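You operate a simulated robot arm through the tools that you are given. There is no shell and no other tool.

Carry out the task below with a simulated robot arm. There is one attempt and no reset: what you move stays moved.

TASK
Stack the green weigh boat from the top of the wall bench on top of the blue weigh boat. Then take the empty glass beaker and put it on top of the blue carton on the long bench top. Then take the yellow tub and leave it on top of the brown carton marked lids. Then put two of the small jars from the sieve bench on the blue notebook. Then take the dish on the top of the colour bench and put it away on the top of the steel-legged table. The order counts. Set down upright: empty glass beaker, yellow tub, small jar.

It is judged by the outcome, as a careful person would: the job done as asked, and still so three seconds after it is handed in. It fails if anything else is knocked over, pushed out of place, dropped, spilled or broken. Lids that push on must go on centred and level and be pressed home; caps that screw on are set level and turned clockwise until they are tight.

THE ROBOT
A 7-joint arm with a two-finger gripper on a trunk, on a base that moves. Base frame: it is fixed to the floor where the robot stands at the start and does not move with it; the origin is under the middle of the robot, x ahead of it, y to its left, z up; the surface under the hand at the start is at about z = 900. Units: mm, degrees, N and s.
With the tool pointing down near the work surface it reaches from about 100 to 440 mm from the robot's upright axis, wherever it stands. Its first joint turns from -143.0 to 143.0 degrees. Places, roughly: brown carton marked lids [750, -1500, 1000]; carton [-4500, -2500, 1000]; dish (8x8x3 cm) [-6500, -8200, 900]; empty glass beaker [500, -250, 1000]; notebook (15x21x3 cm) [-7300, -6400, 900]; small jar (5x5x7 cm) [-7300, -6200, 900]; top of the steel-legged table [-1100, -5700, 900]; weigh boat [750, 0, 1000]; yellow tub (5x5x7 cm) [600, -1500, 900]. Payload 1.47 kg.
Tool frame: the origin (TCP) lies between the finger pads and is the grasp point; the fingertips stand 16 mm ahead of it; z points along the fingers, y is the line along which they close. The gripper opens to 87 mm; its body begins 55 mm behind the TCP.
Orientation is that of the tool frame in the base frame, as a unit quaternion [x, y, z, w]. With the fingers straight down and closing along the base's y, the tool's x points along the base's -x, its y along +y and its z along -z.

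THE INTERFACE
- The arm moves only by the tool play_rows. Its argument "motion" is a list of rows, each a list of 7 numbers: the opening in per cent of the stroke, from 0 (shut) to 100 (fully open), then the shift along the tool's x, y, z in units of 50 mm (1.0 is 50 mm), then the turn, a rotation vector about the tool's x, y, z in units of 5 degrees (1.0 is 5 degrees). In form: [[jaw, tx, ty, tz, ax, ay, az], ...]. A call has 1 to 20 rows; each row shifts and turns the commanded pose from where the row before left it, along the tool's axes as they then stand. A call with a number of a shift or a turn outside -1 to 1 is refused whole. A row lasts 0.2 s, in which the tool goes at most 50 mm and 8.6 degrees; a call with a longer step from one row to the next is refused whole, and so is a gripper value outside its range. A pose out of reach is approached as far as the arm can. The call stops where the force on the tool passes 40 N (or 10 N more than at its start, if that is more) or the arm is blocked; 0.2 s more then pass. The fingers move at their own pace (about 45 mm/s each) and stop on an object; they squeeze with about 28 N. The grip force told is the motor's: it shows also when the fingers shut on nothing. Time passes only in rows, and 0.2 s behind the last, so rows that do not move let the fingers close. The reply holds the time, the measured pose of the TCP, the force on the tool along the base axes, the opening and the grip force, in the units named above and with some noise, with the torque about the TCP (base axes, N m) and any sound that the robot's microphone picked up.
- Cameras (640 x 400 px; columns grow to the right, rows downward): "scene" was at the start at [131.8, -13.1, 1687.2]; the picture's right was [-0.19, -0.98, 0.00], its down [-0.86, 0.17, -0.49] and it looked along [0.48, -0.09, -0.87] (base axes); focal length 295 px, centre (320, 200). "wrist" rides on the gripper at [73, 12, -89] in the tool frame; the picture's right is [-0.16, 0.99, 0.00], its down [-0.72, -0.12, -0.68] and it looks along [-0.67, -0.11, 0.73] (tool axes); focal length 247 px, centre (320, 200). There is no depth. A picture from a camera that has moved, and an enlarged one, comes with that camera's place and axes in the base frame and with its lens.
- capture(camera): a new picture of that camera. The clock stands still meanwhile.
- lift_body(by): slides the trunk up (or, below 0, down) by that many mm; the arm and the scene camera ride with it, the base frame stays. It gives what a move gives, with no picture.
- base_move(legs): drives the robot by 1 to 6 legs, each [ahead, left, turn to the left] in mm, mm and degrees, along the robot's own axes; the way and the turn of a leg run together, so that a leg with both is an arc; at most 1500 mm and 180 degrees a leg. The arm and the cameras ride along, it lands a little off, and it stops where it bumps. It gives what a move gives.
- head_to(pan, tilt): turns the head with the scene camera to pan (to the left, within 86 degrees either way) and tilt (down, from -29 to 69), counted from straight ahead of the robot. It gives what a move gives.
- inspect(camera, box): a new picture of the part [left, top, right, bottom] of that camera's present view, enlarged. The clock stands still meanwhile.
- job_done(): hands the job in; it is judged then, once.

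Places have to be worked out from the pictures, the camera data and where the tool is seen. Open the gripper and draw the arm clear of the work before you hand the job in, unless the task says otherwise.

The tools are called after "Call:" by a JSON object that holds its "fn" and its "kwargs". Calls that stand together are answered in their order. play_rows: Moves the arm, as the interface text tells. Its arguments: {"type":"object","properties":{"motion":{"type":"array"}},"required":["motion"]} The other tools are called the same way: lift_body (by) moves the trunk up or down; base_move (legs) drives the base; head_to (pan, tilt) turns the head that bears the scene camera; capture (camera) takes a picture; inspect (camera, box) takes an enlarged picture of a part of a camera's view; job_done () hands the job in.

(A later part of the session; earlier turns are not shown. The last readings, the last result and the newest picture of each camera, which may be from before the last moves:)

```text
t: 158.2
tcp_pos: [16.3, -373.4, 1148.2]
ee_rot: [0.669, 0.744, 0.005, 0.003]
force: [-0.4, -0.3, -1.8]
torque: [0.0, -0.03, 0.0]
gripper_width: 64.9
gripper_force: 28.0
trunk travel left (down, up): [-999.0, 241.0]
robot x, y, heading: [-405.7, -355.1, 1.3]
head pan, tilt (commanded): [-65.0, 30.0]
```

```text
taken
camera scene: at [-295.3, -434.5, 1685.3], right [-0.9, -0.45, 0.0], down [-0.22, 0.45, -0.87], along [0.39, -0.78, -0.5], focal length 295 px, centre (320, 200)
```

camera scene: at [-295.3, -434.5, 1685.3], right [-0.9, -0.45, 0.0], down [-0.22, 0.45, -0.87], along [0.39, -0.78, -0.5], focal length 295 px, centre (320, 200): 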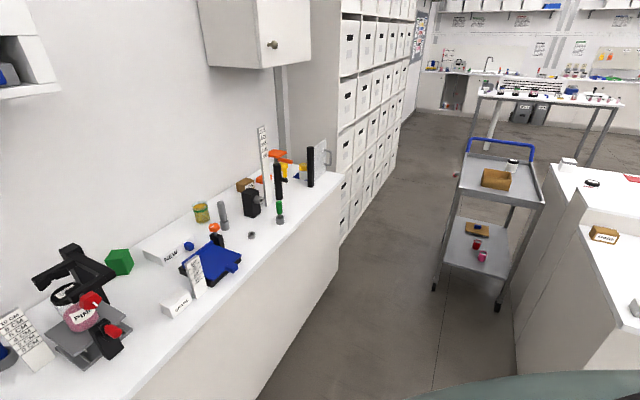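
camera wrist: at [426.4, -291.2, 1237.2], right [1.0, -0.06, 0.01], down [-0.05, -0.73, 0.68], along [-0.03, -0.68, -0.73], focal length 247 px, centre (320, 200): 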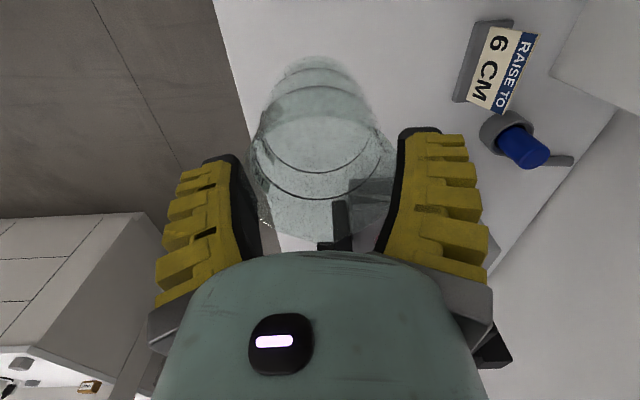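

The beaker hangs straight and the robot is clear. I turn the robot 90 degrees to the right so the head, looking further right, can see the long bench toward the far side of the room.

Call:
{"fn": "base_move", "kwargs": {"legs": [[0, 0, -90]]}}

Call:
{"fn": "capture", "kwargs": {"camera": "scene"}}

Call:
{"fn": "head_to", "kwargs": {"pan": -65, "tilt": 22}}

Call:
{"fn": "capture", "kwargs": {"camera": "scene"}}

```text
t: 162.4
tcp_pos: [-416.7, -773.3, 1147.6]
ee_rot: [0.998, 0.058, 0.0, 0.006]
force: [0.0, 0.5, -0.2]
torque: [-0.01, -0.05, 0.0]
gripper_width: 0.1
gripper_force: 27.9
trunk travel left (down, up): [-999.0, 241.0]
robot x, y, heading: [-405.0, -352.1, -87.8]
head pan, tilt (commanded): [-65.0, 30.0]
```

```text
taken
camera scene: at [-483.3, -466.7, 1685.3], right [-0.46, 0.89, 0.0], down [0.44, 0.23, -0.87], along [-0.77, -0.4, -0.5], focal length 295 px, centre (320, 200)
```

scene: 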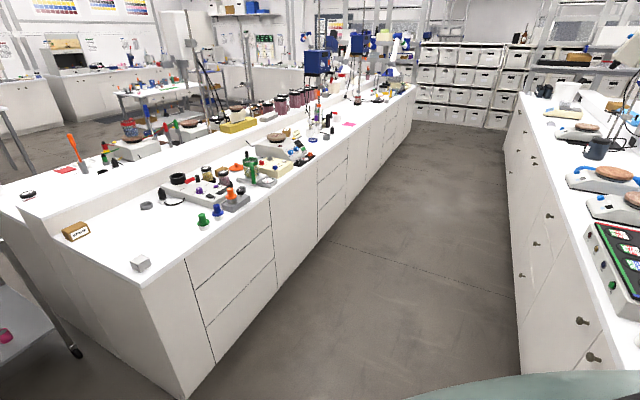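

```text
t: 163.1
tcp_pos: [-416.5, -774.2, 1149.2]
ee_rot: [0.998, 0.059, 0.0, 0.005]
force: [-0.1, 0.3, -0.1]
torque: [0.0, 0.01, -0.03]
gripper_width: 0.0
gripper_force: 28.2
trunk travel left (down, up): [-999.0, 241.0]
robot x, y, heading: [-403.8, -356.0, -87.8]
head pan, tilt (commanded): [-65.0, 22.0]
```

```text
taken
camera scene: at [-485.4, -467.8, 1698.0], right [-0.46, 0.89, 0.0], down [0.33, 0.17, -0.93], along [-0.82, -0.42, -0.38], focal length 295 px, centre (320, 200)
```

scene: 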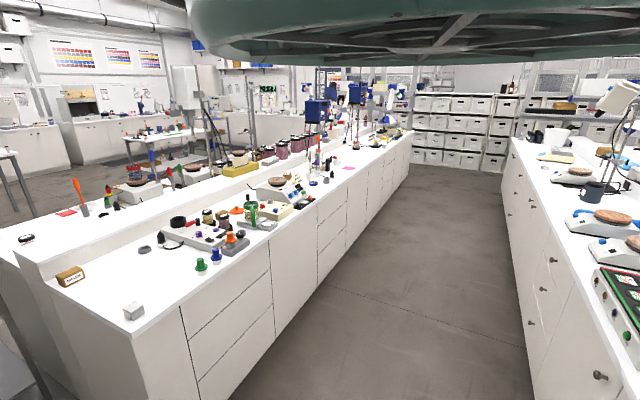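

The gripper now reads 0.1 mm: the beaker slipped out of the fingers during the turn. I look down with the wrist camera to find where it fell and in what state it is.

Call:
{"fn": "capture", "kwargs": {"camera": "wrist"}}

Call:
{"fn": "head_to", "kwargs": {"pan": -70, "tilt": 60}}

Call:
{"fn": "head_to", "kwargs": {"pan": -70, "tilt": 60}}

Call:
{"fn": "capture", "kwargs": {"camera": "scene"}}

```text
taken
camera wrist: at [-343.1, -775.1, 1237.3], right [-0.04, -1.0, 0.01], down [-0.73, 0.04, 0.68], along [-0.68, 0.02, -0.73], focal length 247 px, centre (320, 200)
```

wrist: 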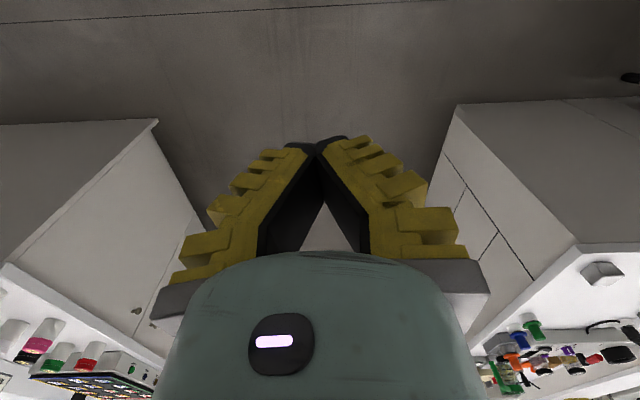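

```text
t: 164.2
tcp_pos: [-417.2, -773.1, 1148.1]
ee_rot: [0.998, 0.058, 0.0, 0.006]
force: [-0.6, 0.1, -0.2]
torque: [0.02, 0.0, -0.01]
gripper_width: 0.0
gripper_force: 27.7
trunk travel left (down, up): [-999.0, 241.0]
robot x, y, heading: [-399.5, -359.0, -87.9]
head pan, tilt (commanded): [-70.0, 60.0]
```

```text
t: 164.8
tcp_pos: [-416.5, -772.9, 1148.1]
ee_rot: [0.998, 0.058, -0.001, 0.006]
force: [0.4, -0.4, -0.4]
torque: [0.02, 0.01, 0.02]
gripper_width: 0.0
gripper_force: 28.1
trunk travel left (down, up): [-999.0, 241.0]
robot x, y, heading: [-402.0, -348.5, -87.9]
head pan, tilt (commanded): [-70.0, 60.0]
```

```text
taken
camera scene: at [-464.6, -450.5, 1643.2], right [-0.38, 0.93, 0.0], down [0.8, 0.33, -0.5], along [-0.46, -0.19, -0.87], focal length 295 px, centre (320, 200)
```

scene: 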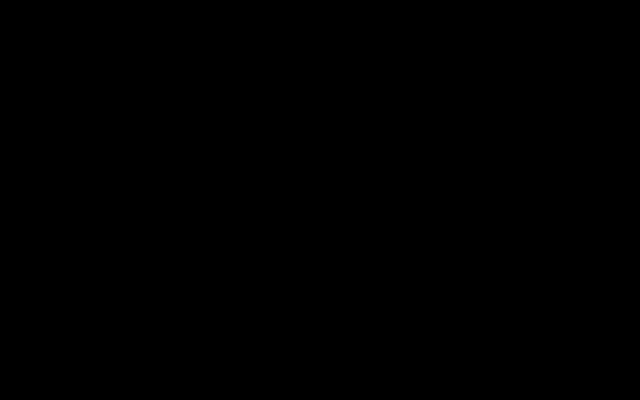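

It is not under the gripper. It must lie on the floor along the arc the hand swept, to the robot's left now, so I take the head over to that side and look there.

Call:
{"fn": "head_to", "kwargs": {"pan": -70, "tilt": -20}}

Call:
{"fn": "head_to", "kwargs": {"pan": 65, "tilt": -20}}

Call:
{"fn": "head_to", "kwargs": {"pan": 65, "tilt": -20}}

Call:
{"fn": "head_to", "kwargs": {"pan": 65, "tilt": 45}}

Call:
{"fn": "head_to", "kwargs": {"pan": 65, "tilt": 45}}

Call:
{"fn": "capture", "kwargs": {"camera": "scene"}}

```text
t: 166.3
tcp_pos: [-416.1, -773.7, 1148.6]
ee_rot: [0.998, 0.058, 0.001, 0.007]
force: [-0.1, 0.0, 0.2]
torque: [0.02, -0.02, -0.01]
gripper_width: 0.0
gripper_force: 28.1
trunk travel left (down, up): [-999.0, 241.0]
robot x, y, heading: [-401.0, -356.4, -87.6]
head pan, tilt (commanded): [-70.0, -20.0]
```

```text
t: 168.5
tcp_pos: [-416.8, -775.1, 1148.8]
ee_rot: [0.998, 0.058, 0.0, 0.006]
force: [0.4, 0.5, 0.6]
torque: [-0.01, 0.0, 0.0]
gripper_width: 0.1
gripper_force: 28.0
trunk travel left (down, up): [-999.0, 241.0]
robot x, y, heading: [-405.4, -351.8, -87.8]
head pan, tilt (commanded): [65.0, -20.0]
```

```text
t: 169.1
tcp_pos: [-416.5, -773.2, 1149.1]
ee_rot: [0.998, 0.058, 0.001, 0.007]
force: [-1.2, -0.4, -0.2]
torque: [0.02, 0.01, -0.01]
gripper_width: 0.0
gripper_force: 28.3
trunk travel left (down, up): [-999.0, 241.0]
robot x, y, heading: [-403.5, -353.7, -87.8]
head pan, tilt (commanded): [65.0, -20.0]
```

```text
t: 170.4
tcp_pos: [-416.3, -773.1, 1148.6]
ee_rot: [0.998, 0.059, 0.0, 0.006]
force: [0.2, -0.9, 0.6]
torque: [0.0, -0.02, 0.0]
gripper_width: 0.1
gripper_force: 27.8
trunk travel left (down, up): [-999.0, 241.0]
robot x, y, heading: [-400.1, -356.8, -88.1]
head pan, tilt (commanded): [65.0, 45.0]
```

```text
t: 171.0
tcp_pos: [-416.7, -774.0, 1147.8]
ee_rot: [0.998, 0.058, 0.0, 0.007]
force: [0.5, -0.6, 0.8]
torque: [0.04, 0.01, -0.01]
gripper_width: 0.3
gripper_force: 28.5
trunk travel left (down, up): [-999.0, 241.0]
robot x, y, heading: [-403.0, -359.8, -88.2]
head pan, tilt (commanded): [65.0, 45.0]
```

```text
taken
camera scene: at [-327.9, -456.8, 1662.7], right [-0.39, -0.92, 0.0], down [-0.65, 0.27, -0.71], along [0.65, -0.27, -0.71], focal length 295 px, centre (320, 200)
```

scene: 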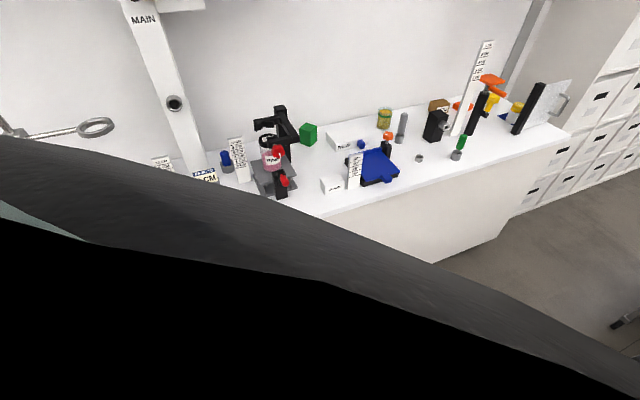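

My own body hides the floor near the bench front from here. I back the robot 800 mm the way it came, away from where the beaker can lie, and turn a little so the head can see that floor.

Call:
{"fn": "base_move", "kwargs": {"legs": [[-800, 0, 0], [0, 0, -40]]}}

Call:
{"fn": "head_to", "kwargs": {"pan": 65, "tilt": 38}}

Call:
{"fn": "capture", "kwargs": {"camera": "scene"}}

```text
t: 177.2
tcp_pos: [-719.9, 140.3, 1148.7]
ee_rot: [0.953, -0.302, -0.002, 0.006]
force: [-0.2, 0.2, -0.9]
torque: [0.01, 0.0, -0.01]
gripper_width: 0.0
gripper_force: 27.9
trunk travel left (down, up): [-999.0, 241.0]
robot x, y, heading: [-430.0, 442.8, -130.1]
head pan, tilt (commanded): [65.0, 45.0]
```

```text
t: 177.9
tcp_pos: [-720.2, 139.3, 1147.7]
ee_rot: [0.953, -0.302, -0.002, 0.006]
force: [-0.3, 1.2, 0.3]
torque: [0.01, 0.02, -0.02]
gripper_width: 0.0
gripper_force: 28.3
trunk travel left (down, up): [-999.0, 241.0]
robot x, y, heading: [-429.6, 442.6, -129.7]
head pan, tilt (commanded): [65.0, 38.0]
```

```text
taken
camera scene: at [-440.6, 309.4, 1672.9], right [-0.9, -0.43, 0.0], down [-0.26, 0.56, -0.79], along [0.34, -0.71, -0.62], focal length 295 px, centre (320, 200)
```

scene: 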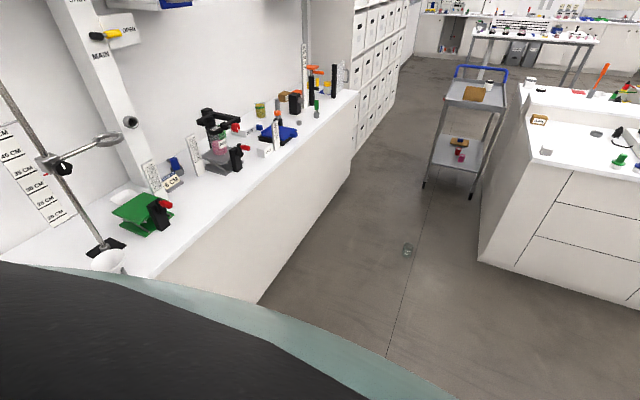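

There it is: a small glassy shape on the floor at (408, 250). I enlarge it to see if it is whole.

Call:
{"fn": "inspect", "kwargs": {"camera": "scene", "box": [368, 225, 448, 275]}}

```text
8.00 times, centred on (408, 250) of scene
camera zoom: at [-440.6, 309.4, 1672.9], right [-0.9, -0.43, 0.0], down [-0.26, 0.56, -0.79], along [0.34, -0.71, -0.62], focal length 2361 px, centre (-384, -200)
```

zoom: 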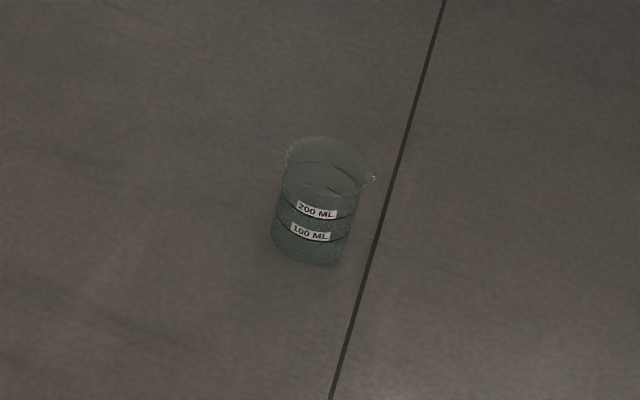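

The beaker stands upright and looks whole, on the floor at about (-383, -1274). Its grip width had been creeping down from 65.9 to 64.9 mm before the turn, so a grip across the rim is not safe; I will pinch its wall instead, and I drive to face it from a metre away.

Call:
{"fn": "base_move", "kwargs": {"legs": [[0, 0, 40], [0, 45, 0], [900, 0, 0]]}}

Call:
{"fn": "capture", "kwargs": {"camera": "wrist"}}

Call:
{"fn": "capture", "kwargs": {"camera": "scene"}}

```text
t: 185.1
tcp_pos: [-379.2, -875.9, 1148.0]
ee_rot: [0.999, 0.054, 0.0, 0.005]
force: [0.6, -0.1, 0.5]
torque: [-0.01, -0.01, -0.01]
gripper_width: 0.0
gripper_force: 28.4
trunk travel left (down, up): [-999.0, 241.0]
robot x, y, heading: [-359.3, -453.1, -88.4]
head pan, tilt (commanded): [65.0, 38.0]
```

```text
taken
camera wrist: at [-305.8, -877.4, 1237.2], right [-0.05, -1.0, 0.01], down [-0.73, 0.05, 0.68], along [-0.68, 0.02, -0.73], focal length 247 px, centre (320, 200)
```

wrist: 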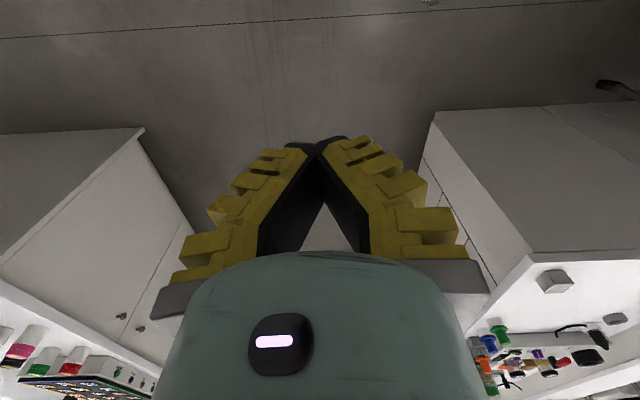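

```text
taken
camera scene: at [-283.1, -561.3, 1672.9], right [-0.4, -0.92, 0.0], down [-0.57, 0.24, -0.79], along [0.72, -0.31, -0.62], focal length 295 px, centre (320, 200)
```

scene: 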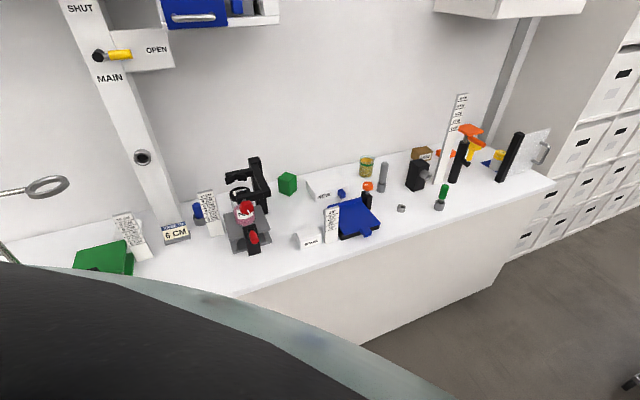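

Something glassy shows at the very top edge of the wrist view, in line with the beaker. I lower the trunk 650 mm and open the fingers to about 36 mm, then look.

Call:
{"fn": "lift_body", "kwargs": {"by": -650}}

Call:
{"fn": "play_rows", "kwargs": {"motion": [[35, 0, 0, 0, -0.85, 0, 0], [35, 0, 0, 0, -0.85, 0, 0], [35, 0, 0, 0, -0.85, 0, 0], [35, 0, 0, 0, -0.85, 0, 0]]}}

Call:
{"fn": "base_move", "kwargs": {"legs": [[200, 0, 0]]}}

Call:
{"fn": "capture", "kwargs": {"camera": "wrist"}}

```text
refused: -650 is not a number from -400 to 400
```

```text
t: 186.1
tcp_pos: [-380.3, -885.5, 1144.1]
ee_rot: [0.985, 0.061, 0.006, 0.16]
force: [0.8, 0.3, -0.3]
torque: [0.0, 0.01, -0.03]
gripper_width: 36.6
gripper_force: 4.3
out of reach, approached as far as the arm can: row 3
trunk travel left (down, up): [-999.0, 241.0]
robot x, y, heading: [-364.9, -456.9, -88.1]
head pan, tilt (commanded): [65.0, 38.0]
```

```text
t: 187.7
tcp_pos: [-373.4, -1083.5, 1143.3]
ee_rot: [0.986, 0.057, 0.006, 0.159]
force: [0.4, -0.2, -0.3]
torque: [0.02, 0.0, -0.04]
gripper_width: 36.5
gripper_force: 4.5
trunk travel left (down, up): [-999.0, 241.0]
robot x, y, heading: [-354.4, -657.1, -88.4]
head pan, tilt (commanded): [65.0, 38.0]
```

```text
taken
camera wrist: at [-303.9, -1058.3, 1232.1], right [-0.05, -0.95, 0.31], down [-0.75, 0.24, 0.61], along [-0.66, -0.21, -0.73], focal length 247 px, centre (320, 200)
```

wrist: 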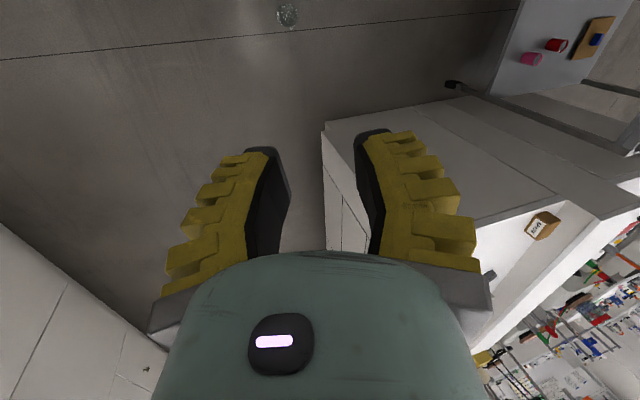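

The lowering was refused for being over 400 mm at once; the lean is in place and the beaker shows at (288, 15). I lower in two steps and look again.

Call:
{"fn": "lift_body", "kwargs": {"by": -400}}

Call:
{"fn": "lift_body", "kwargs": {"by": -250}}

Call:
{"fn": "capture", "kwargs": {"camera": "wrist"}}

```text
t: 191.5
tcp_pos: [-374.4, -1085.3, 743.2]
ee_rot: [0.986, 0.06, 0.006, 0.159]
force: [0.2, -0.3, 0.1]
torque: [0.02, -0.04, -0.01]
gripper_width: 36.5
gripper_force: 4.3
trunk travel left (down, up): [-599.0, 641.0]
robot x, y, heading: [-358.9, -660.0, -88.4]
head pan, tilt (commanded): [65.0, 38.0]
```

```text
t: 194.1
tcp_pos: [-373.5, -1085.6, 494.5]
ee_rot: [0.985, 0.06, 0.007, 0.159]
force: [-0.3, 0.0, -0.4]
torque: [0.03, 0.0, 0.0]
gripper_width: 36.7
gripper_force: 4.2
trunk travel left (down, up): [-349.0, 891.0]
robot x, y, heading: [-358.1, -657.4, -88.5]
head pan, tilt (commanded): [65.0, 38.0]
```

```text
taken
camera wrist: at [-303.5, -1058.6, 582.3], right [-0.04, -0.95, 0.31], down [-0.75, 0.23, 0.61], along [-0.66, -0.21, -0.73], focal length 247 px, centre (320, 200)
```

wrist: 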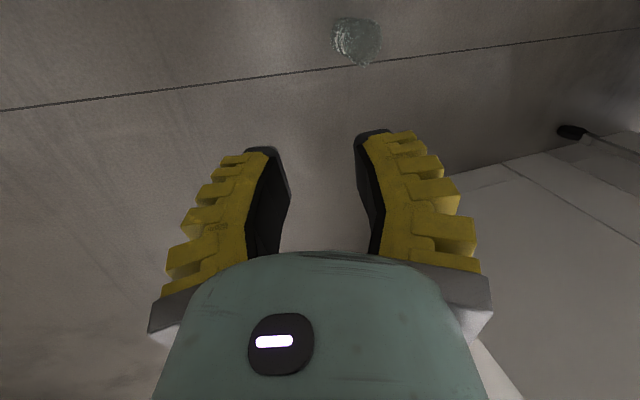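

The beaker's centre works out near (-390, -1297), spout toward -x, away from the wall I want. I drive forward 150 mm and 15 mm to the right, and lower 230 mm.

Call:
{"fn": "base_move", "kwargs": {"legs": [[150, -15, 0]]}}

Call:
{"fn": "lift_body", "kwargs": {"by": -230}}

Call:
{"fn": "capture", "kwargs": {"camera": "wrist"}}

```text
t: 195.4
tcp_pos: [-384.3, -1231.9, 494.7]
ee_rot: [0.986, 0.059, 0.007, 0.159]
force: [0.1, 0.0, 0.2]
torque: [0.04, -0.01, -0.01]
gripper_width: 36.6
gripper_force: 4.6
trunk travel left (down, up): [-349.0, 891.0]
robot x, y, heading: [-365.8, -804.1, -88.3]
head pan, tilt (commanded): [65.0, 38.0]
```

```text
t: 197.9
tcp_pos: [-384.4, -1234.0, 264.3]
ee_rot: [0.985, 0.06, 0.006, 0.16]
force: [0.3, -0.1, 0.5]
torque: [-0.03, 0.03, 0.0]
gripper_width: 36.7
gripper_force: 4.3
trunk travel left (down, up): [-119.0, 1121.0]
robot x, y, heading: [-364.2, -804.5, -87.9]
head pan, tilt (commanded): [65.0, 38.0]
```

```text
taken
camera wrist: at [-314.0, -1206.4, 352.5], right [-0.04, -0.95, 0.31], down [-0.75, 0.23, 0.61], along [-0.66, -0.21, -0.73], focal length 247 px, centre (320, 200)
```

wrist: 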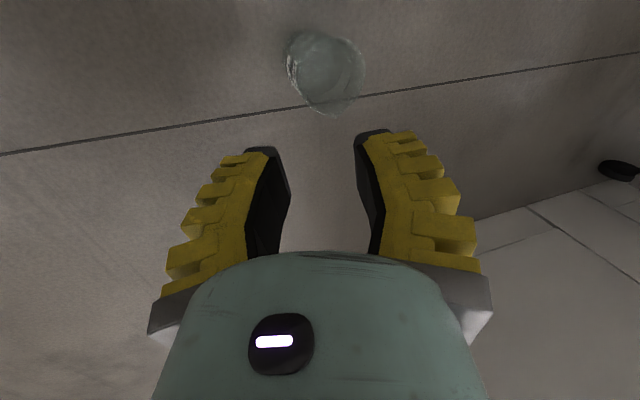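

I enlarge the beaker from here to set its centre and the near wall.

Call:
{"fn": "inspect", "kwargs": {"camera": "wrist", "box": [256, 10, 416, 130]}}

```text
3.33 times, centred on (336, 70) of wrist
camera zoom: at [-314.0, -1206.4, 352.5], right [-0.04, -0.95, 0.31], down [-0.75, 0.23, 0.61], along [-0.66, -0.21, -0.73], focal length 823 px, centre (267, 633)
```

zoom: 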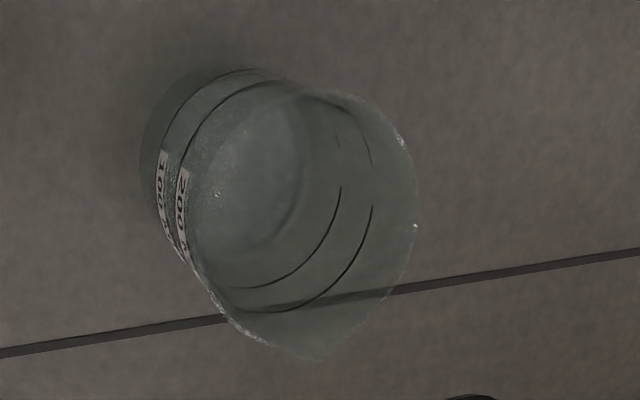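

The beaker's centre is at (-385, -1297), the wall point to pinch near (-389, -1266). I shift the tool over that wall and lower the trunk the rest of its travel, keeping above the rim.

Call:
{"fn": "play_rows", "kwargs": {"motion": [[35, -0.165, 0.502, 0.168, 0, 0, 0], [35, 0, 0, 0, 0, 0, 0]]}}

Call:
{"fn": "lift_body", "kwargs": {"by": -118}}

Call:
{"fn": "capture", "kwargs": {"camera": "wrist"}}

```text
t: 198.5
tcp_pos: [-389.8, -1259.4, 265.1]
ee_rot: [0.986, 0.059, 0.007, 0.159]
force: [-0.1, 0.9, 0.4]
torque: [-0.01, -0.01, 0.02]
gripper_width: 36.7
gripper_force: 4.4
trunk travel left (down, up): [-119.0, 1121.0]
robot x, y, heading: [-366.7, -804.3, -88.4]
head pan, tilt (commanded): [65.0, 38.0]
```

```text
t: 199.9
tcp_pos: [-389.8, -1259.4, 147.2]
ee_rot: [0.985, 0.06, 0.007, 0.16]
force: [0.5, 0.0, 0.1]
torque: [0.01, -0.01, -0.01]
gripper_width: 36.4
gripper_force: 4.9
trunk travel left (down, up): [-1.0, 1239.0]
robot x, y, heading: [-366.2, -803.8, -88.5]
head pan, tilt (commanded): [65.0, 38.0]
```

```text
taken
camera wrist: at [-319.4, -1232.9, 235.5], right [-0.04, -0.95, 0.31], down [-0.75, 0.23, 0.61], along [-0.66, -0.21, -0.73], focal length 247 px, centre (320, 200)
```

wrist: 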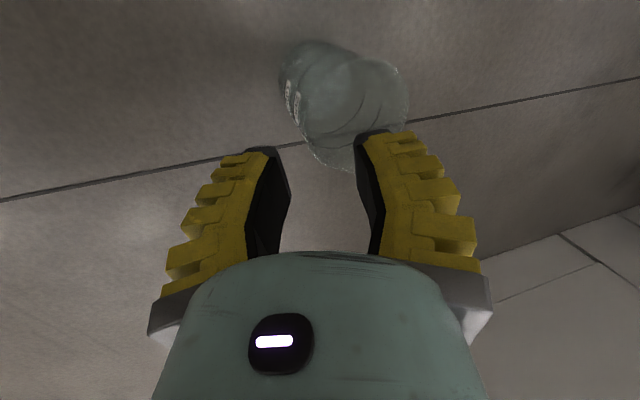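

The wall lies between the tips as computed. I lower the arm 35 mm so the tips come just below the rim, and check.

Call:
{"fn": "play_rows", "kwargs": {"motion": [[35, 0, -0.11, 0.332, 0, 0, 0], [35, 0, -0.11, 0.332, 0, 0, 0], [35, 0, 0, 0, 0, 0, 0]]}}

Call:
{"fn": "inspect", "kwargs": {"camera": "wrist", "box": [216, 60, 440, 200]}}

```text
t: 200.8
tcp_pos: [-391.5, -1260.6, 111.2]
ee_rot: [0.985, 0.06, 0.008, 0.159]
force: [-0.1, 0.5, 0.1]
torque: [0.01, 0.01, -0.05]
gripper_width: 36.6
gripper_force: 4.8
trunk travel left (down, up): [-1.0, 1239.0]
robot x, y, heading: [-370.1, -802.7, -88.2]
head pan, tilt (commanded): [65.0, 38.0]
```

```text
2.86 times, centred on (328, 130) of wrist
camera zoom: at [-320.8, -1234.7, 199.6], right [-0.04, -0.95, 0.31], down [-0.75, 0.23, 0.61], along [-0.66, -0.21, -0.73], focal length 706 px, centre (297, 400)
```

zoom: 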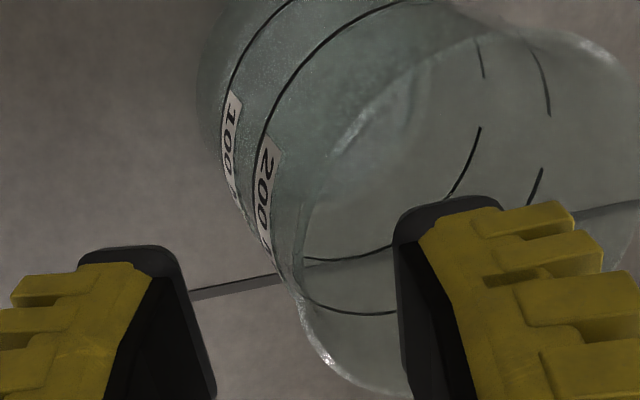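

The near wall runs between the outer finger at the left and the inner one, which is about to enter the beaker. I lower another 30 mm and look again.

Call:
{"fn": "play_rows", "kwargs": {"motion": [[35, 0, -0.1, 0.3, 0, 0, 0], [35, 0, -0.1, 0.3, 0, 0, 0], [35, 0, 0, 0, 0, 0, 0]]}}

Call:
{"fn": "capture", "kwargs": {"camera": "wrist"}}

```text
t: 201.6
tcp_pos: [-391.4, -1260.1, 80.0]
ee_rot: [0.985, 0.061, 0.007, 0.159]
force: [0.2, 0.3, -1.1]
torque: [-0.01, 0.01, 0.0]
gripper_width: 36.6
gripper_force: 4.8
trunk travel left (down, up): [-1.0, 1239.0]
robot x, y, heading: [-367.4, -803.7, -88.0]
head pan, tilt (commanded): [65.0, 38.0]
```

```text
taken
camera wrist: at [-321.0, -1233.1, 168.7], right [-0.04, -0.95, 0.31], down [-0.75, 0.23, 0.61], along [-0.66, -0.21, -0.73], focal length 247 px, centre (320, 200)
```

wrist: 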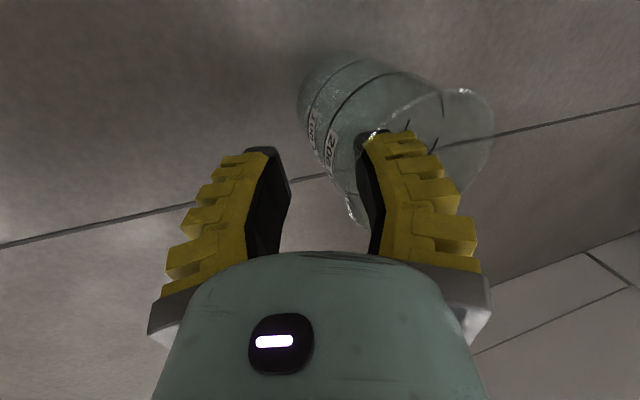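

The inner finger is inside the beaker with the wall between, but nearer to the inner finger. I shift the tool 8 mm forward to centre the wall.

Call:
{"fn": "play_rows", "kwargs": {"motion": [[35, 0, 0.15, 0.05, 0, 0, 0], [35, 0, 0, 0, 0, 0, 0]]}}

Call:
{"fn": "inspect", "kwargs": {"camera": "wrist", "box": [216, 60, 440, 260]}}

```text
t: 202.2
tcp_pos: [-389.4, -1267.5, 82.1]
ee_rot: [0.985, 0.06, 0.006, 0.159]
force: [-0.6, -0.3, 0.5]
torque: [0.01, 0.03, 0.02]
gripper_width: 36.6
gripper_force: 4.4
trunk travel left (down, up): [-1.0, 1239.0]
robot x, y, heading: [-368.9, -808.4, -88.3]
head pan, tilt (commanded): [65.0, 38.0]
```

```text
2.00 times, centred on (328, 160) of wrist
camera zoom: at [-319.4, -1241.2, 169.8], right [-0.04, -0.95, 0.31], down [-0.75, 0.23, 0.61], along [-0.66, -0.21, -0.73], focal length 494 px, centre (304, 280)
```

zoom: 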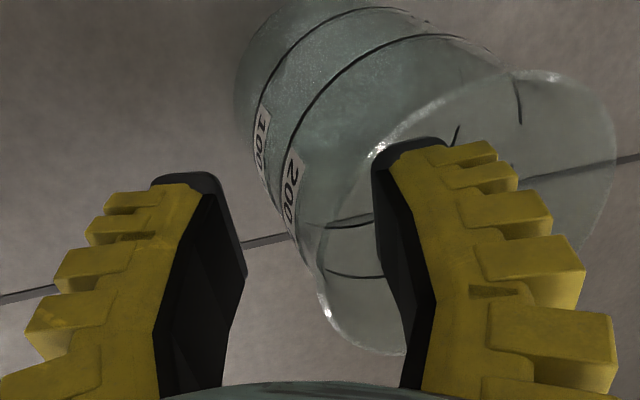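

The wall is now midway between the pads, with about 25 mm of engagement. I go 8 mm deeper and close slowly.

Call:
{"fn": "play_rows", "kwargs": {"motion": [[35, 0, -0.05, 0.15, 0, 0, 0], [30, 0, 0, 0, 0, 0, 0], [24, 0, 0, 0, 0, 0, 0], [18, 0, 0, 0, 0, 0, 0], [12, 0, 0, 0, 0, 0, 0], [6, 0, 0, 0, 0, 0, 0], [0, 0, 0, 0, 0, 0, 0], [0, 0, 0, 0, 0, 0, 0], [0, 0, 0, 0, 0, 0, 0]]}}

Call:
{"fn": "inspect", "kwargs": {"camera": "wrist", "box": [216, 60, 440, 260]}}

```text
t: 204.2
tcp_pos: [-389.6, -1267.1, 74.0]
ee_rot: [0.985, 0.061, 0.007, 0.16]
force: [0.4, 1.8, 3.7]
torque: [0.15, 0.01, 0.0]
gripper_width: 5.7
gripper_force: 28.0
trunk travel left (down, up): [-1.0, 1239.0]
robot x, y, heading: [-368.9, -801.9, -88.3]
head pan, tilt (commanded): [65.0, 38.0]
```

```text
2.00 times, centred on (328, 160) of wrist
camera zoom: at [-319.5, -1240.4, 162.0], right [-0.04, -0.95, 0.31], down [-0.75, 0.23, 0.61], along [-0.66, -0.21, -0.73], focal length 494 px, centre (304, 280)
```

zoom: 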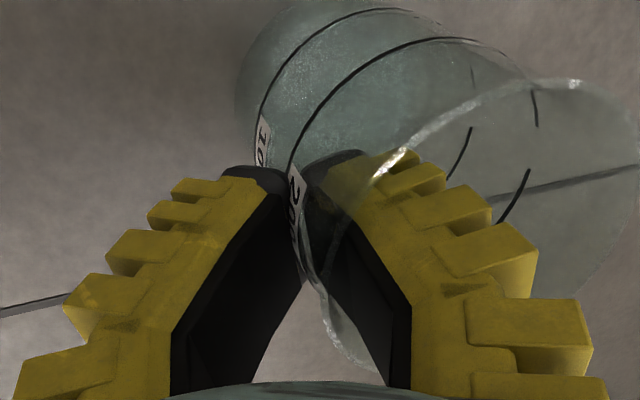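

The fingers hold the glass wall, 5.7 mm thick, with 28 N. I lift 20 mm with the trunk and check how the beaker hangs.

Call:
{"fn": "lift_body", "kwargs": {"by": 20}}

Call:
{"fn": "inspect", "kwargs": {"camera": "wrist", "box": [216, 60, 440, 260]}}

Call:
{"fn": "lift_body", "kwargs": {"by": 60}}

Call:
{"fn": "capture", "kwargs": {"camera": "wrist"}}

```text
t: 204.8
tcp_pos: [-391.8, -1268.3, 94.2]
ee_rot: [0.986, 0.06, 0.007, 0.158]
force: [-0.4, -0.3, -0.4]
torque: [0.01, 0.0, 0.0]
gripper_width: 5.8
gripper_force: 28.2
trunk travel left (down, up): [-21.0, 1219.0]
robot x, y, heading: [-363.7, -808.7, -88.2]
head pan, tilt (commanded): [65.0, 38.0]
```

```text
2.00 times, centred on (328, 160) of wrist
camera zoom: at [-319.4, -1240.6, 181.9], right [-0.04, -0.95, 0.31], down [-0.75, 0.23, 0.61], along [-0.66, -0.21, -0.73], focal length 494 px, centre (304, 280)
```

zoom: 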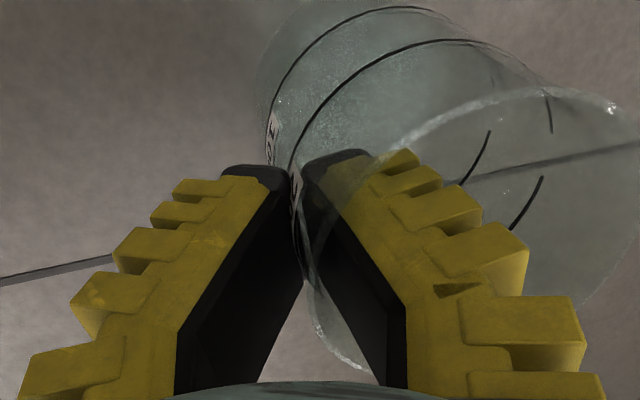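

```text
t: 205.8
tcp_pos: [-390.3, -1265.7, 153.5]
ee_rot: [0.985, 0.06, 0.007, 0.159]
force: [0.9, 1.1, -1.5]
torque: [0.07, 0.0, -0.01]
gripper_width: 5.7
gripper_force: 28.3
trunk travel left (down, up): [-81.0, 1159.0]
robot x, y, heading: [-368.5, -806.0, -88.2]
head pan, tilt (commanded): [65.0, 38.0]
```

```text
taken
camera wrist: at [-319.3, -1240.2, 241.8], right [-0.04, -0.95, 0.31], down [-0.75, 0.23, 0.61], along [-0.66, -0.21, -0.73], focal length 247 px, centre (320, 200)
```

wrist: 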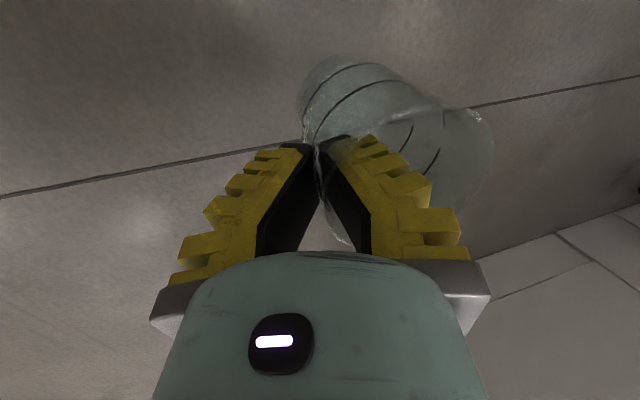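

The beaker is off the floor in a steady 5.7 mm pinch. I enlarge to compare its angle with the view before.

Call:
{"fn": "inspect", "kwargs": {"camera": "wrist", "box": [216, 30, 504, 260]}}

```text
1.74 times, centred on (360, 145) of wrist
camera zoom: at [-319.3, -1240.2, 241.8], right [-0.04, -0.95, 0.31], down [-0.75, 0.23, 0.61], along [-0.66, -0.21, -0.73], focal length 430 px, centre (250, 296)
```

zoom: 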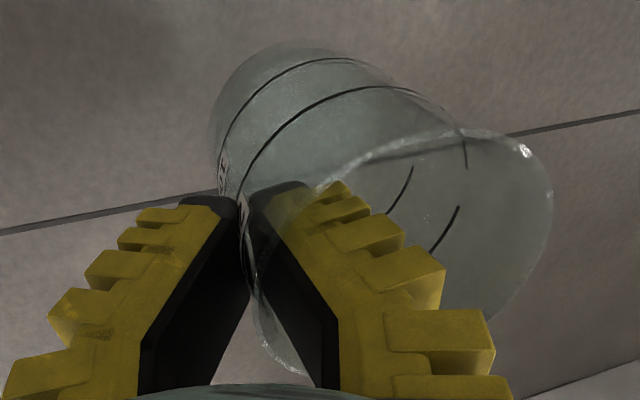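

From the rim and base outlines the beaker hangs nearly upright, its bottom about 6 degrees forward, which I can correct when I set it down. I raise it to carrying height in steps and move the head over to the right side to look along the long bench.

Call:
{"fn": "lift_body", "kwargs": {"by": 400}}

Call:
{"fn": "lift_body", "kwargs": {"by": 400}}

Call:
{"fn": "lift_body", "kwargs": {"by": 150}}

Call:
{"fn": "head_to", "kwargs": {"pan": 65, "tilt": -20}}

Call:
{"fn": "head_to", "kwargs": {"pan": -65, "tilt": -20}}

Call:
{"fn": "head_to", "kwargs": {"pan": -65, "tilt": -20}}

Call:
{"fn": "head_to", "kwargs": {"pan": -65, "tilt": 28}}

Call:
{"fn": "head_to", "kwargs": {"pan": -65, "tilt": 28}}

Call:
{"fn": "capture", "kwargs": {"camera": "scene"}}

Call:
{"fn": "capture", "kwargs": {"camera": "wrist"}}

```text
t: 209.7
tcp_pos: [-389.0, -1267.1, 553.7]
ee_rot: [0.986, 0.06, 0.006, 0.158]
force: [0.1, 0.9, -2.1]
torque: [0.08, 0.03, 0.01]
gripper_width: 6.2
gripper_force: 28.3
trunk travel left (down, up): [-481.0, 759.0]
robot x, y, heading: [-365.4, -804.3, -88.2]
head pan, tilt (commanded): [65.0, 38.0]
```

```text
t: 213.5
tcp_pos: [-389.6, -1267.4, 953.3]
ee_rot: [0.985, 0.06, 0.007, 0.159]
force: [-0.1, -0.3, -1.1]
torque: [0.05, 0.0, -0.05]
gripper_width: 6.0
gripper_force: 27.2
trunk travel left (down, up): [-881.0, 359.0]
robot x, y, heading: [-369.8, -806.0, -88.4]
head pan, tilt (commanded): [65.0, 38.0]
```

```text
t: 215.2
tcp_pos: [-388.8, -1266.1, 1103.6]
ee_rot: [0.985, 0.06, 0.007, 0.158]
force: [0.0, -0.1, -1.0]
torque: [0.04, 0.02, 0.03]
gripper_width: 5.8
gripper_force: 28.4
trunk travel left (down, up): [-1031.0, 209.0]
robot x, y, heading: [-368.1, -808.2, -88.2]
head pan, tilt (commanded): [65.0, 38.0]
```

```text
t: 216.5
tcp_pos: [-389.6, -1266.6, 1104.1]
ee_rot: [0.985, 0.059, 0.007, 0.159]
force: [0.4, -0.8, -1.5]
torque: [0.04, 0.03, -0.02]
gripper_width: 6.0
gripper_force: 28.0
trunk travel left (down, up): [-1031.0, 209.0]
robot x, y, heading: [-363.2, -805.3, -88.3]
head pan, tilt (commanded): [65.0, -20.0]
```

```text
t: 218.6
tcp_pos: [-390.1, -1267.0, 1103.9]
ee_rot: [0.986, 0.059, 0.007, 0.159]
force: [0.7, 0.5, -1.0]
torque: [0.04, -0.02, 0.0]
gripper_width: 6.0
gripper_force: 27.8
trunk travel left (down, up): [-1031.0, 209.0]
robot x, y, heading: [-367.3, -803.5, -88.0]
head pan, tilt (commanded): [-65.0, -20.0]
```

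```text
t: 219.2
tcp_pos: [-389.6, -1267.9, 1103.5]
ee_rot: [0.985, 0.06, 0.008, 0.159]
force: [0.0, 0.8, -0.6]
torque: [0.06, -0.02, 0.01]
gripper_width: 6.1
gripper_force: 27.5
trunk travel left (down, up): [-1031.0, 209.0]
robot x, y, heading: [-364.7, -806.3, -87.9]
head pan, tilt (commanded): [-65.0, -20.0]
```

```text
t: 220.4
tcp_pos: [-389.7, -1267.6, 1104.1]
ee_rot: [0.985, 0.059, 0.008, 0.159]
force: [-0.5, 0.1, -1.8]
torque: [0.04, -0.01, 0.01]
gripper_width: 5.9
gripper_force: 27.5
trunk travel left (down, up): [-1031.0, 209.0]
robot x, y, heading: [-365.8, -808.7, -88.4]
head pan, tilt (commanded): [-65.0, 28.0]
```

```text
t: 221.0
tcp_pos: [-390.2, -1267.9, 1103.7]
ee_rot: [0.985, 0.059, 0.007, 0.159]
force: [0.5, -0.4, -1.4]
torque: [0.01, -0.03, -0.04]
gripper_width: 6.1
gripper_force: 28.0
trunk travel left (down, up): [-1031.0, 209.0]
robot x, y, heading: [-365.2, -805.8, -87.8]
head pan, tilt (commanded): [-65.0, 28.0]
```

```text
taken
camera scene: at [-448.3, -917.1, 1720.4], right [-0.45, 0.89, 0.0], down [0.42, 0.21, -0.88], along [-0.79, -0.4, -0.47], focal length 295 px, centre (320, 200)
```

scene: 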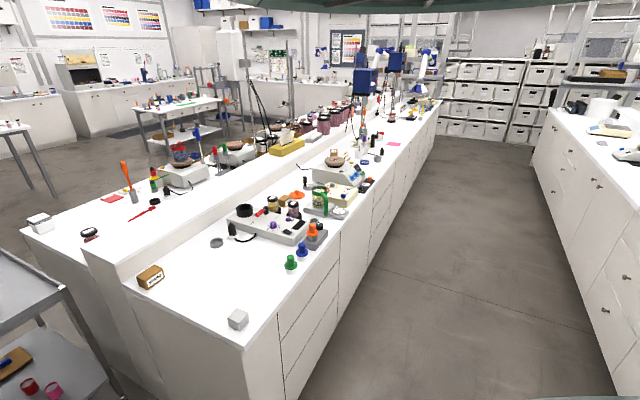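

```text
taken
camera wrist: at [-319.3, -1240.4, 1191.8], right [-0.04, -0.95, 0.31], down [-0.75, 0.23, 0.61], along [-0.66, -0.21, -0.73], focal length 247 px, centre (320, 200)
```

wrist: 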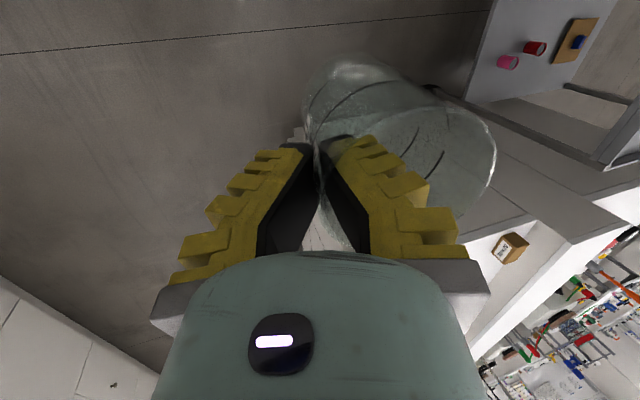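

The beaker is steady at z=1104. A carton at about (-4500, -2500) should appear near (349, 101) in this view, so I enlarge that part of the long bench.

Call:
{"fn": "inspect", "kwargs": {"camera": "scene", "box": [290, 30, 450, 150]}}

Call:
{"fn": "inspect", "kwargs": {"camera": "scene", "box": [0, 60, 300, 220]}}

```text
3.33 times, centred on (370, 90) of scene
camera zoom: at [-448.3, -917.1, 1720.4], right [-0.45, 0.89, 0.0], down [0.42, 0.21, -0.88], along [-0.79, -0.4, -0.47], focal length 984 px, centre (153, 567)
```

zoom: 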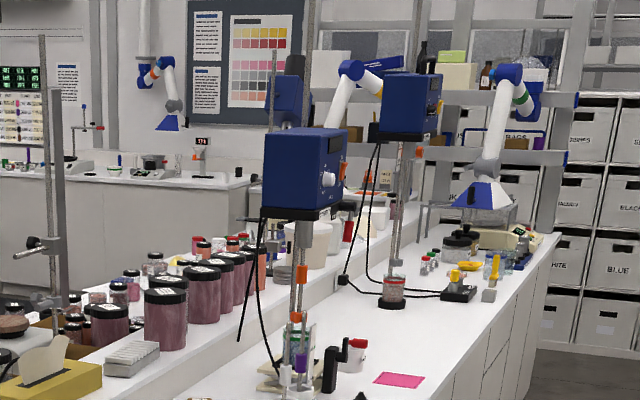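

```text
2.13 times, centred on (150, 140) of scene
camera zoom: at [-448.3, -917.1, 1720.4], right [-0.45, 0.89, 0.0], down [0.42, 0.21, -0.88], along [-0.79, -0.4, -0.47], focal length 630 px, centre (683, 328)
```

zoom: 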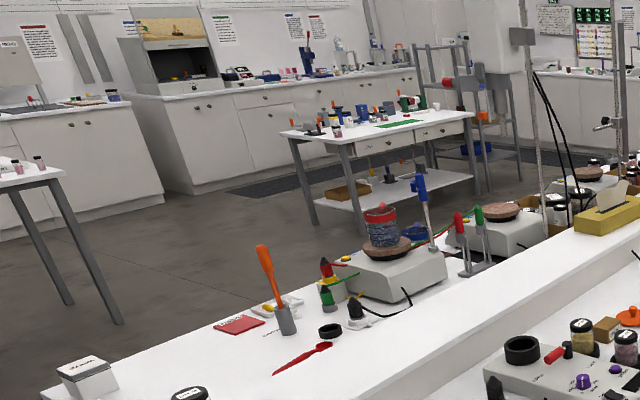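

The view shows the long bench with a raised middle from x=-880 to about -5750, its near edge at y=-1400 and far edge about -2800, so a carton at y=-2500 has to be reached from the aisle on the far side. The way there leads past the trolley's left side, so I shift left to x=-20 and drive on toward it in steps, watching the grip.

Call:
{"fn": "base_move", "kwargs": {"legs": [[0, 345, 0], [300, 0, 0]]}}

Call:
{"fn": "head_to", "kwargs": {"pan": -58, "tilt": 32}}

Call:
{"fn": "capture", "kwargs": {"camera": "scene"}}

```text
t: 224.9
tcp_pos: [-26.7, -1547.8, 1104.3]
ee_rot: [0.985, 0.059, 0.007, 0.159]
force: [-1.3, -0.1, -1.4]
torque: [0.02, -0.01, 0.0]
gripper_width: 5.8
gripper_force: 28.1
trunk travel left (down, up): [-1031.0, 209.0]
robot x, y, heading: [-2.8, -1087.9, -88.2]
head pan, tilt (commanded): [-65.0, 28.0]
```

```text
t: 225.6
tcp_pos: [-26.8, -1548.0, 1102.8]
ee_rot: [0.986, 0.06, 0.006, 0.158]
force: [0.3, 0.4, -0.9]
torque: [0.04, -0.02, -0.01]
gripper_width: 6.1
gripper_force: 28.6
trunk travel left (down, up): [-1031.0, 209.0]
robot x, y, heading: [-3.1, -1090.6, -88.1]
head pan, tilt (commanded): [-58.0, 32.0]
```

```text
taken
camera scene: at [-79.0, -1207.1, 1714.1], right [-0.55, 0.83, 0.0], down [0.44, 0.29, -0.85], along [-0.71, -0.47, -0.53], focal length 295 px, centre (320, 200)
```

scene: 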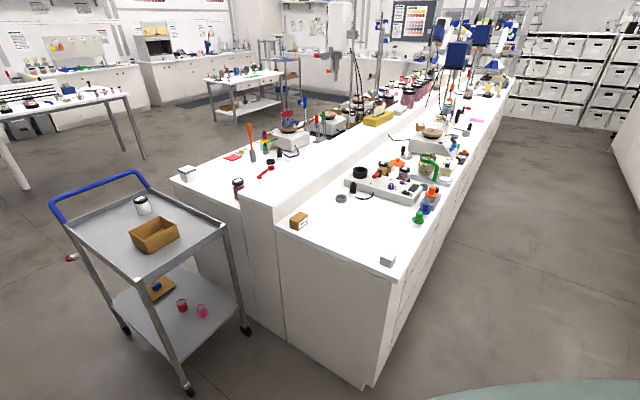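

The trolley stands between x=-790 and about -310, y from -2250 to -2920, and the wall bench ends near y=-2000 with shelves beyond at x about 450, so there is a passage some 760 mm wide. I straighten to heading -90 and drive through it, shifting a little left once past the bench end.

Call:
{"fn": "base_move", "kwargs": {"legs": [[0, 0, -1.9], [1150, 0, 0], [0, 65, 0], [900, 0, 0]]}}

Call:
{"fn": "capture", "kwargs": {"camera": "wrist"}}

Call:
{"fn": "capture", "kwargs": {"camera": "scene"}}

```text
t: 232.6
tcp_pos: [20.2, -2708.4, 1102.9]
ee_rot: [0.987, 0.045, 0.005, 0.157]
force: [-0.2, 0.6, -1.3]
torque: [0.07, 0.01, -0.01]
gripper_width: 5.8
gripper_force: 28.4
trunk travel left (down, up): [-1031.0, 209.0]
robot x, y, heading: [54.6, -2248.3, -89.9]
head pan, tilt (commanded): [-58.0, 32.0]
stopped in leg 3: the robot was blocked; the commanded pose is now the measured one
```

```text
taken
camera wrist: at [90.2, -2684.6, 1190.9], right [-0.07, -0.95, 0.31], down [-0.75, 0.25, 0.62], along [-0.66, -0.19, -0.73], focal length 247 px, centre (320, 200)
```

wrist: 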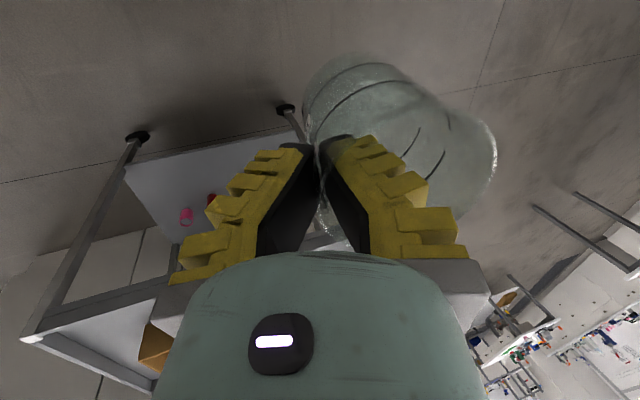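

```text
taken
camera scene: at [-22.4, -2367.6, 1713.9], right [-0.53, 0.85, 0.0], down [0.45, 0.28, -0.85], along [-0.72, -0.45, -0.53], focal length 295 px, centre (320, 200)
```

scene: 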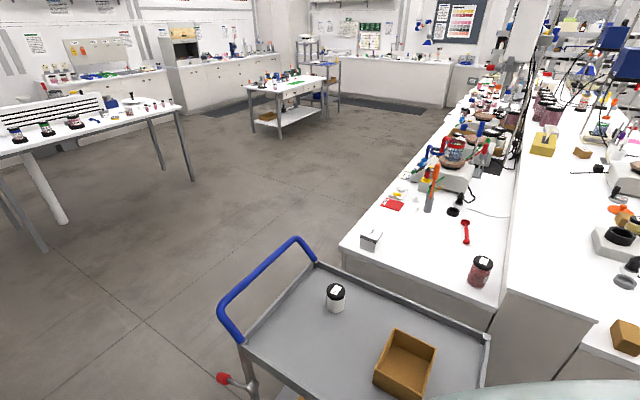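

The sideways leg stopped at x=55 against something on the left, most likely the shelf or bench end, with the beaker still held. I shift back 22 mm to the right, which leaves about 90 mm to the trolley, and drive on past it.

Call:
{"fn": "base_move", "kwargs": {"legs": [[0, -22, 0], [500, 0, 0], [450, 0, 0]]}}

Call:
{"fn": "capture", "kwargs": {"camera": "scene"}}

Call:
{"fn": "capture", "kwargs": {"camera": "wrist"}}

```text
t: 238.3
tcp_pos: [-18.7, -3666.1, 1103.2]
ee_rot: [0.987, 0.037, 0.003, 0.157]
force: [0.5, -0.7, -1.7]
torque: [0.05, 0.0, -0.02]
gripper_width: 6.1
gripper_force: 28.3
trunk travel left (down, up): [-1031.0, 209.0]
robot x, y, heading: [30.6, -3209.1, -91.2]
head pan, tilt (commanded): [-58.0, 32.0]
```

```text
taken
camera scene: at [-53.9, -3325.1, 1714.1], right [-0.51, 0.86, 0.0], down [0.45, 0.27, -0.85], along [-0.73, -0.44, -0.53], focal length 295 px, centre (320, 200)
```

scene: 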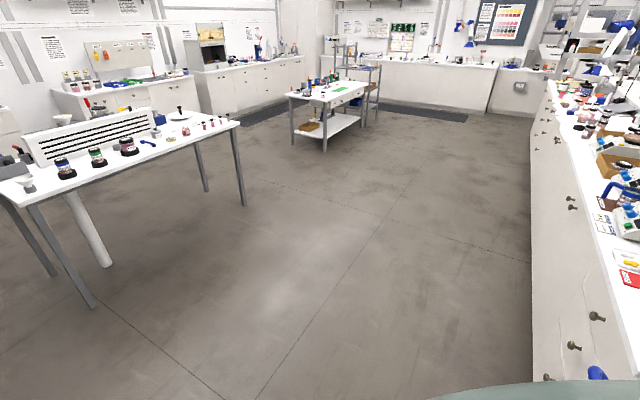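

```text
taken
camera wrist: at [52.7, -3644.5, 1191.3], right [-0.09, -0.95, 0.31], down [-0.74, 0.27, 0.62], along [-0.67, -0.18, -0.73], focal length 247 px, centre (320, 200)
```

wrist: 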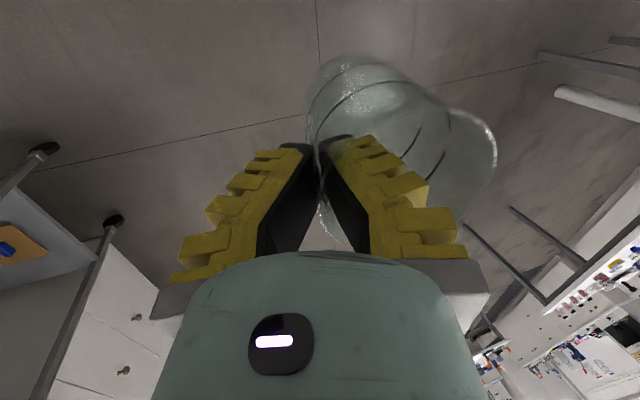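

We are past the trolley, in the wide aisle with the long bench's other side on the right. The blue carton should be near (589, 94) here, so I enlarge that part.

Call:
{"fn": "inspect", "kwargs": {"camera": "scene", "box": [480, 20, 640, 140]}}

Call:
{"fn": "inspect", "kwargs": {"camera": "scene", "box": [0, 80, 260, 240]}}

```text
3.33 times, centred on (560, 80) of scene
camera zoom: at [-53.9, -3325.1, 1714.1], right [-0.51, 0.86, 0.0], down [0.45, 0.27, -0.85], along [-0.73, -0.44, -0.53], focal length 984 px, centre (-480, 600)
```

zoom: 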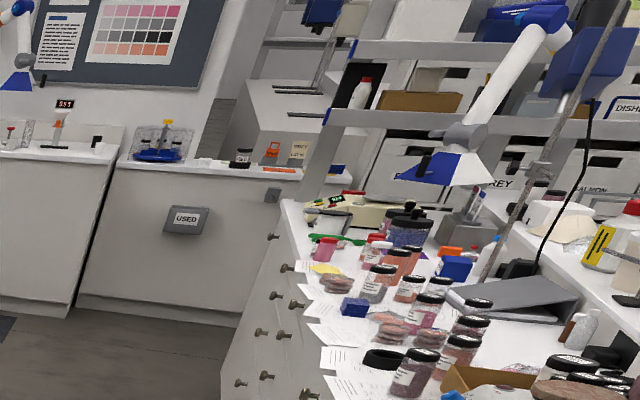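

```text
2.46 times, centred on (130, 160) of scene
camera zoom: at [-53.9, -3325.1, 1714.1], right [-0.51, 0.86, 0.0], down [0.45, 0.27, -0.85], along [-0.73, -0.44, -0.53], focal length 726 px, centre (788, 298)
```

zoom: 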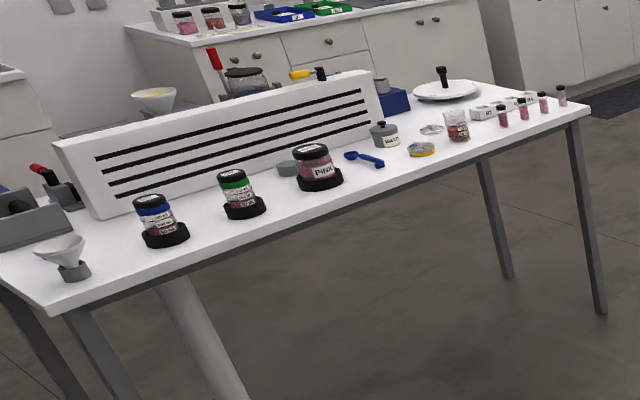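

I see a blue box at about (-4461, -2402) and a smaller blue cube nearer. I enlarge that spot further.

Call:
{"fn": "inspect", "kwargs": {"camera": "scene", "box": [560, 80, 640, 130]}}

```text
8.00 times, centred on (600, 105) of scene
camera zoom: at [-53.9, -3325.1, 1714.1], right [-0.51, 0.86, 0.0], down [0.45, 0.27, -0.85], along [-0.73, -0.44, -0.53], focal length 2361 px, centre (-1920, 960)
```

zoom: 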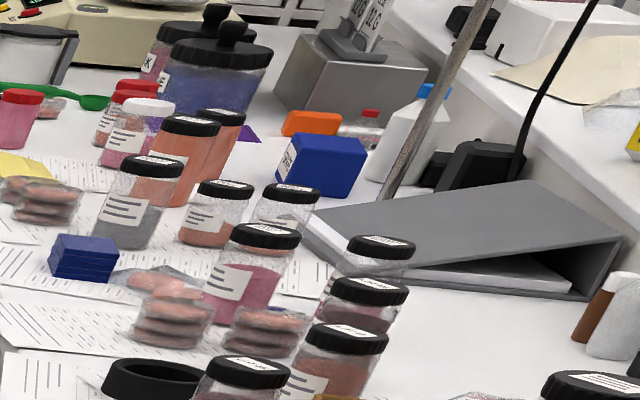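

The blue carton with a white label stands among jars at about (-4461, -2402). I move a little away from the bench for turning room and then sideways along the aisle, in legs, toward x=-4461.

Call:
{"fn": "base_move", "kwargs": {"legs": [[450, 0, 0], [0, -1500, 0]]}}

Call:
{"fn": "capture", "kwargs": {"camera": "scene"}}

```text
t: 248.0
tcp_pos: [-1525.1, -4052.3, 1103.3]
ee_rot: [0.987, 0.018, -0.001, 0.157]
force: [0.7, -0.1, -2.4]
torque: [0.05, -0.01, 0.01]
gripper_width: 5.9
gripper_force: 28.0
trunk travel left (down, up): [-1031.0, 209.0]
robot x, y, heading: [-1461.0, -3594.0, -93.3]
head pan, tilt (commanded): [-58.0, 32.0]
```

```text
taken
camera scene: at [-1545.8, -3709.5, 1714.1], right [-0.48, 0.88, 0.0], down [0.46, 0.25, -0.85], along [-0.74, -0.41, -0.53], focal length 295 px, centre (320, 200)
```

scene: 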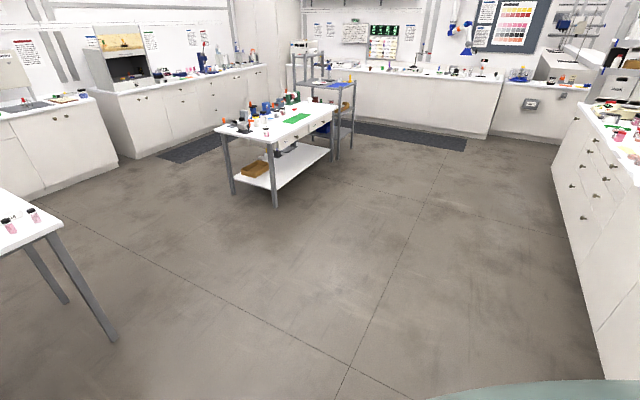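

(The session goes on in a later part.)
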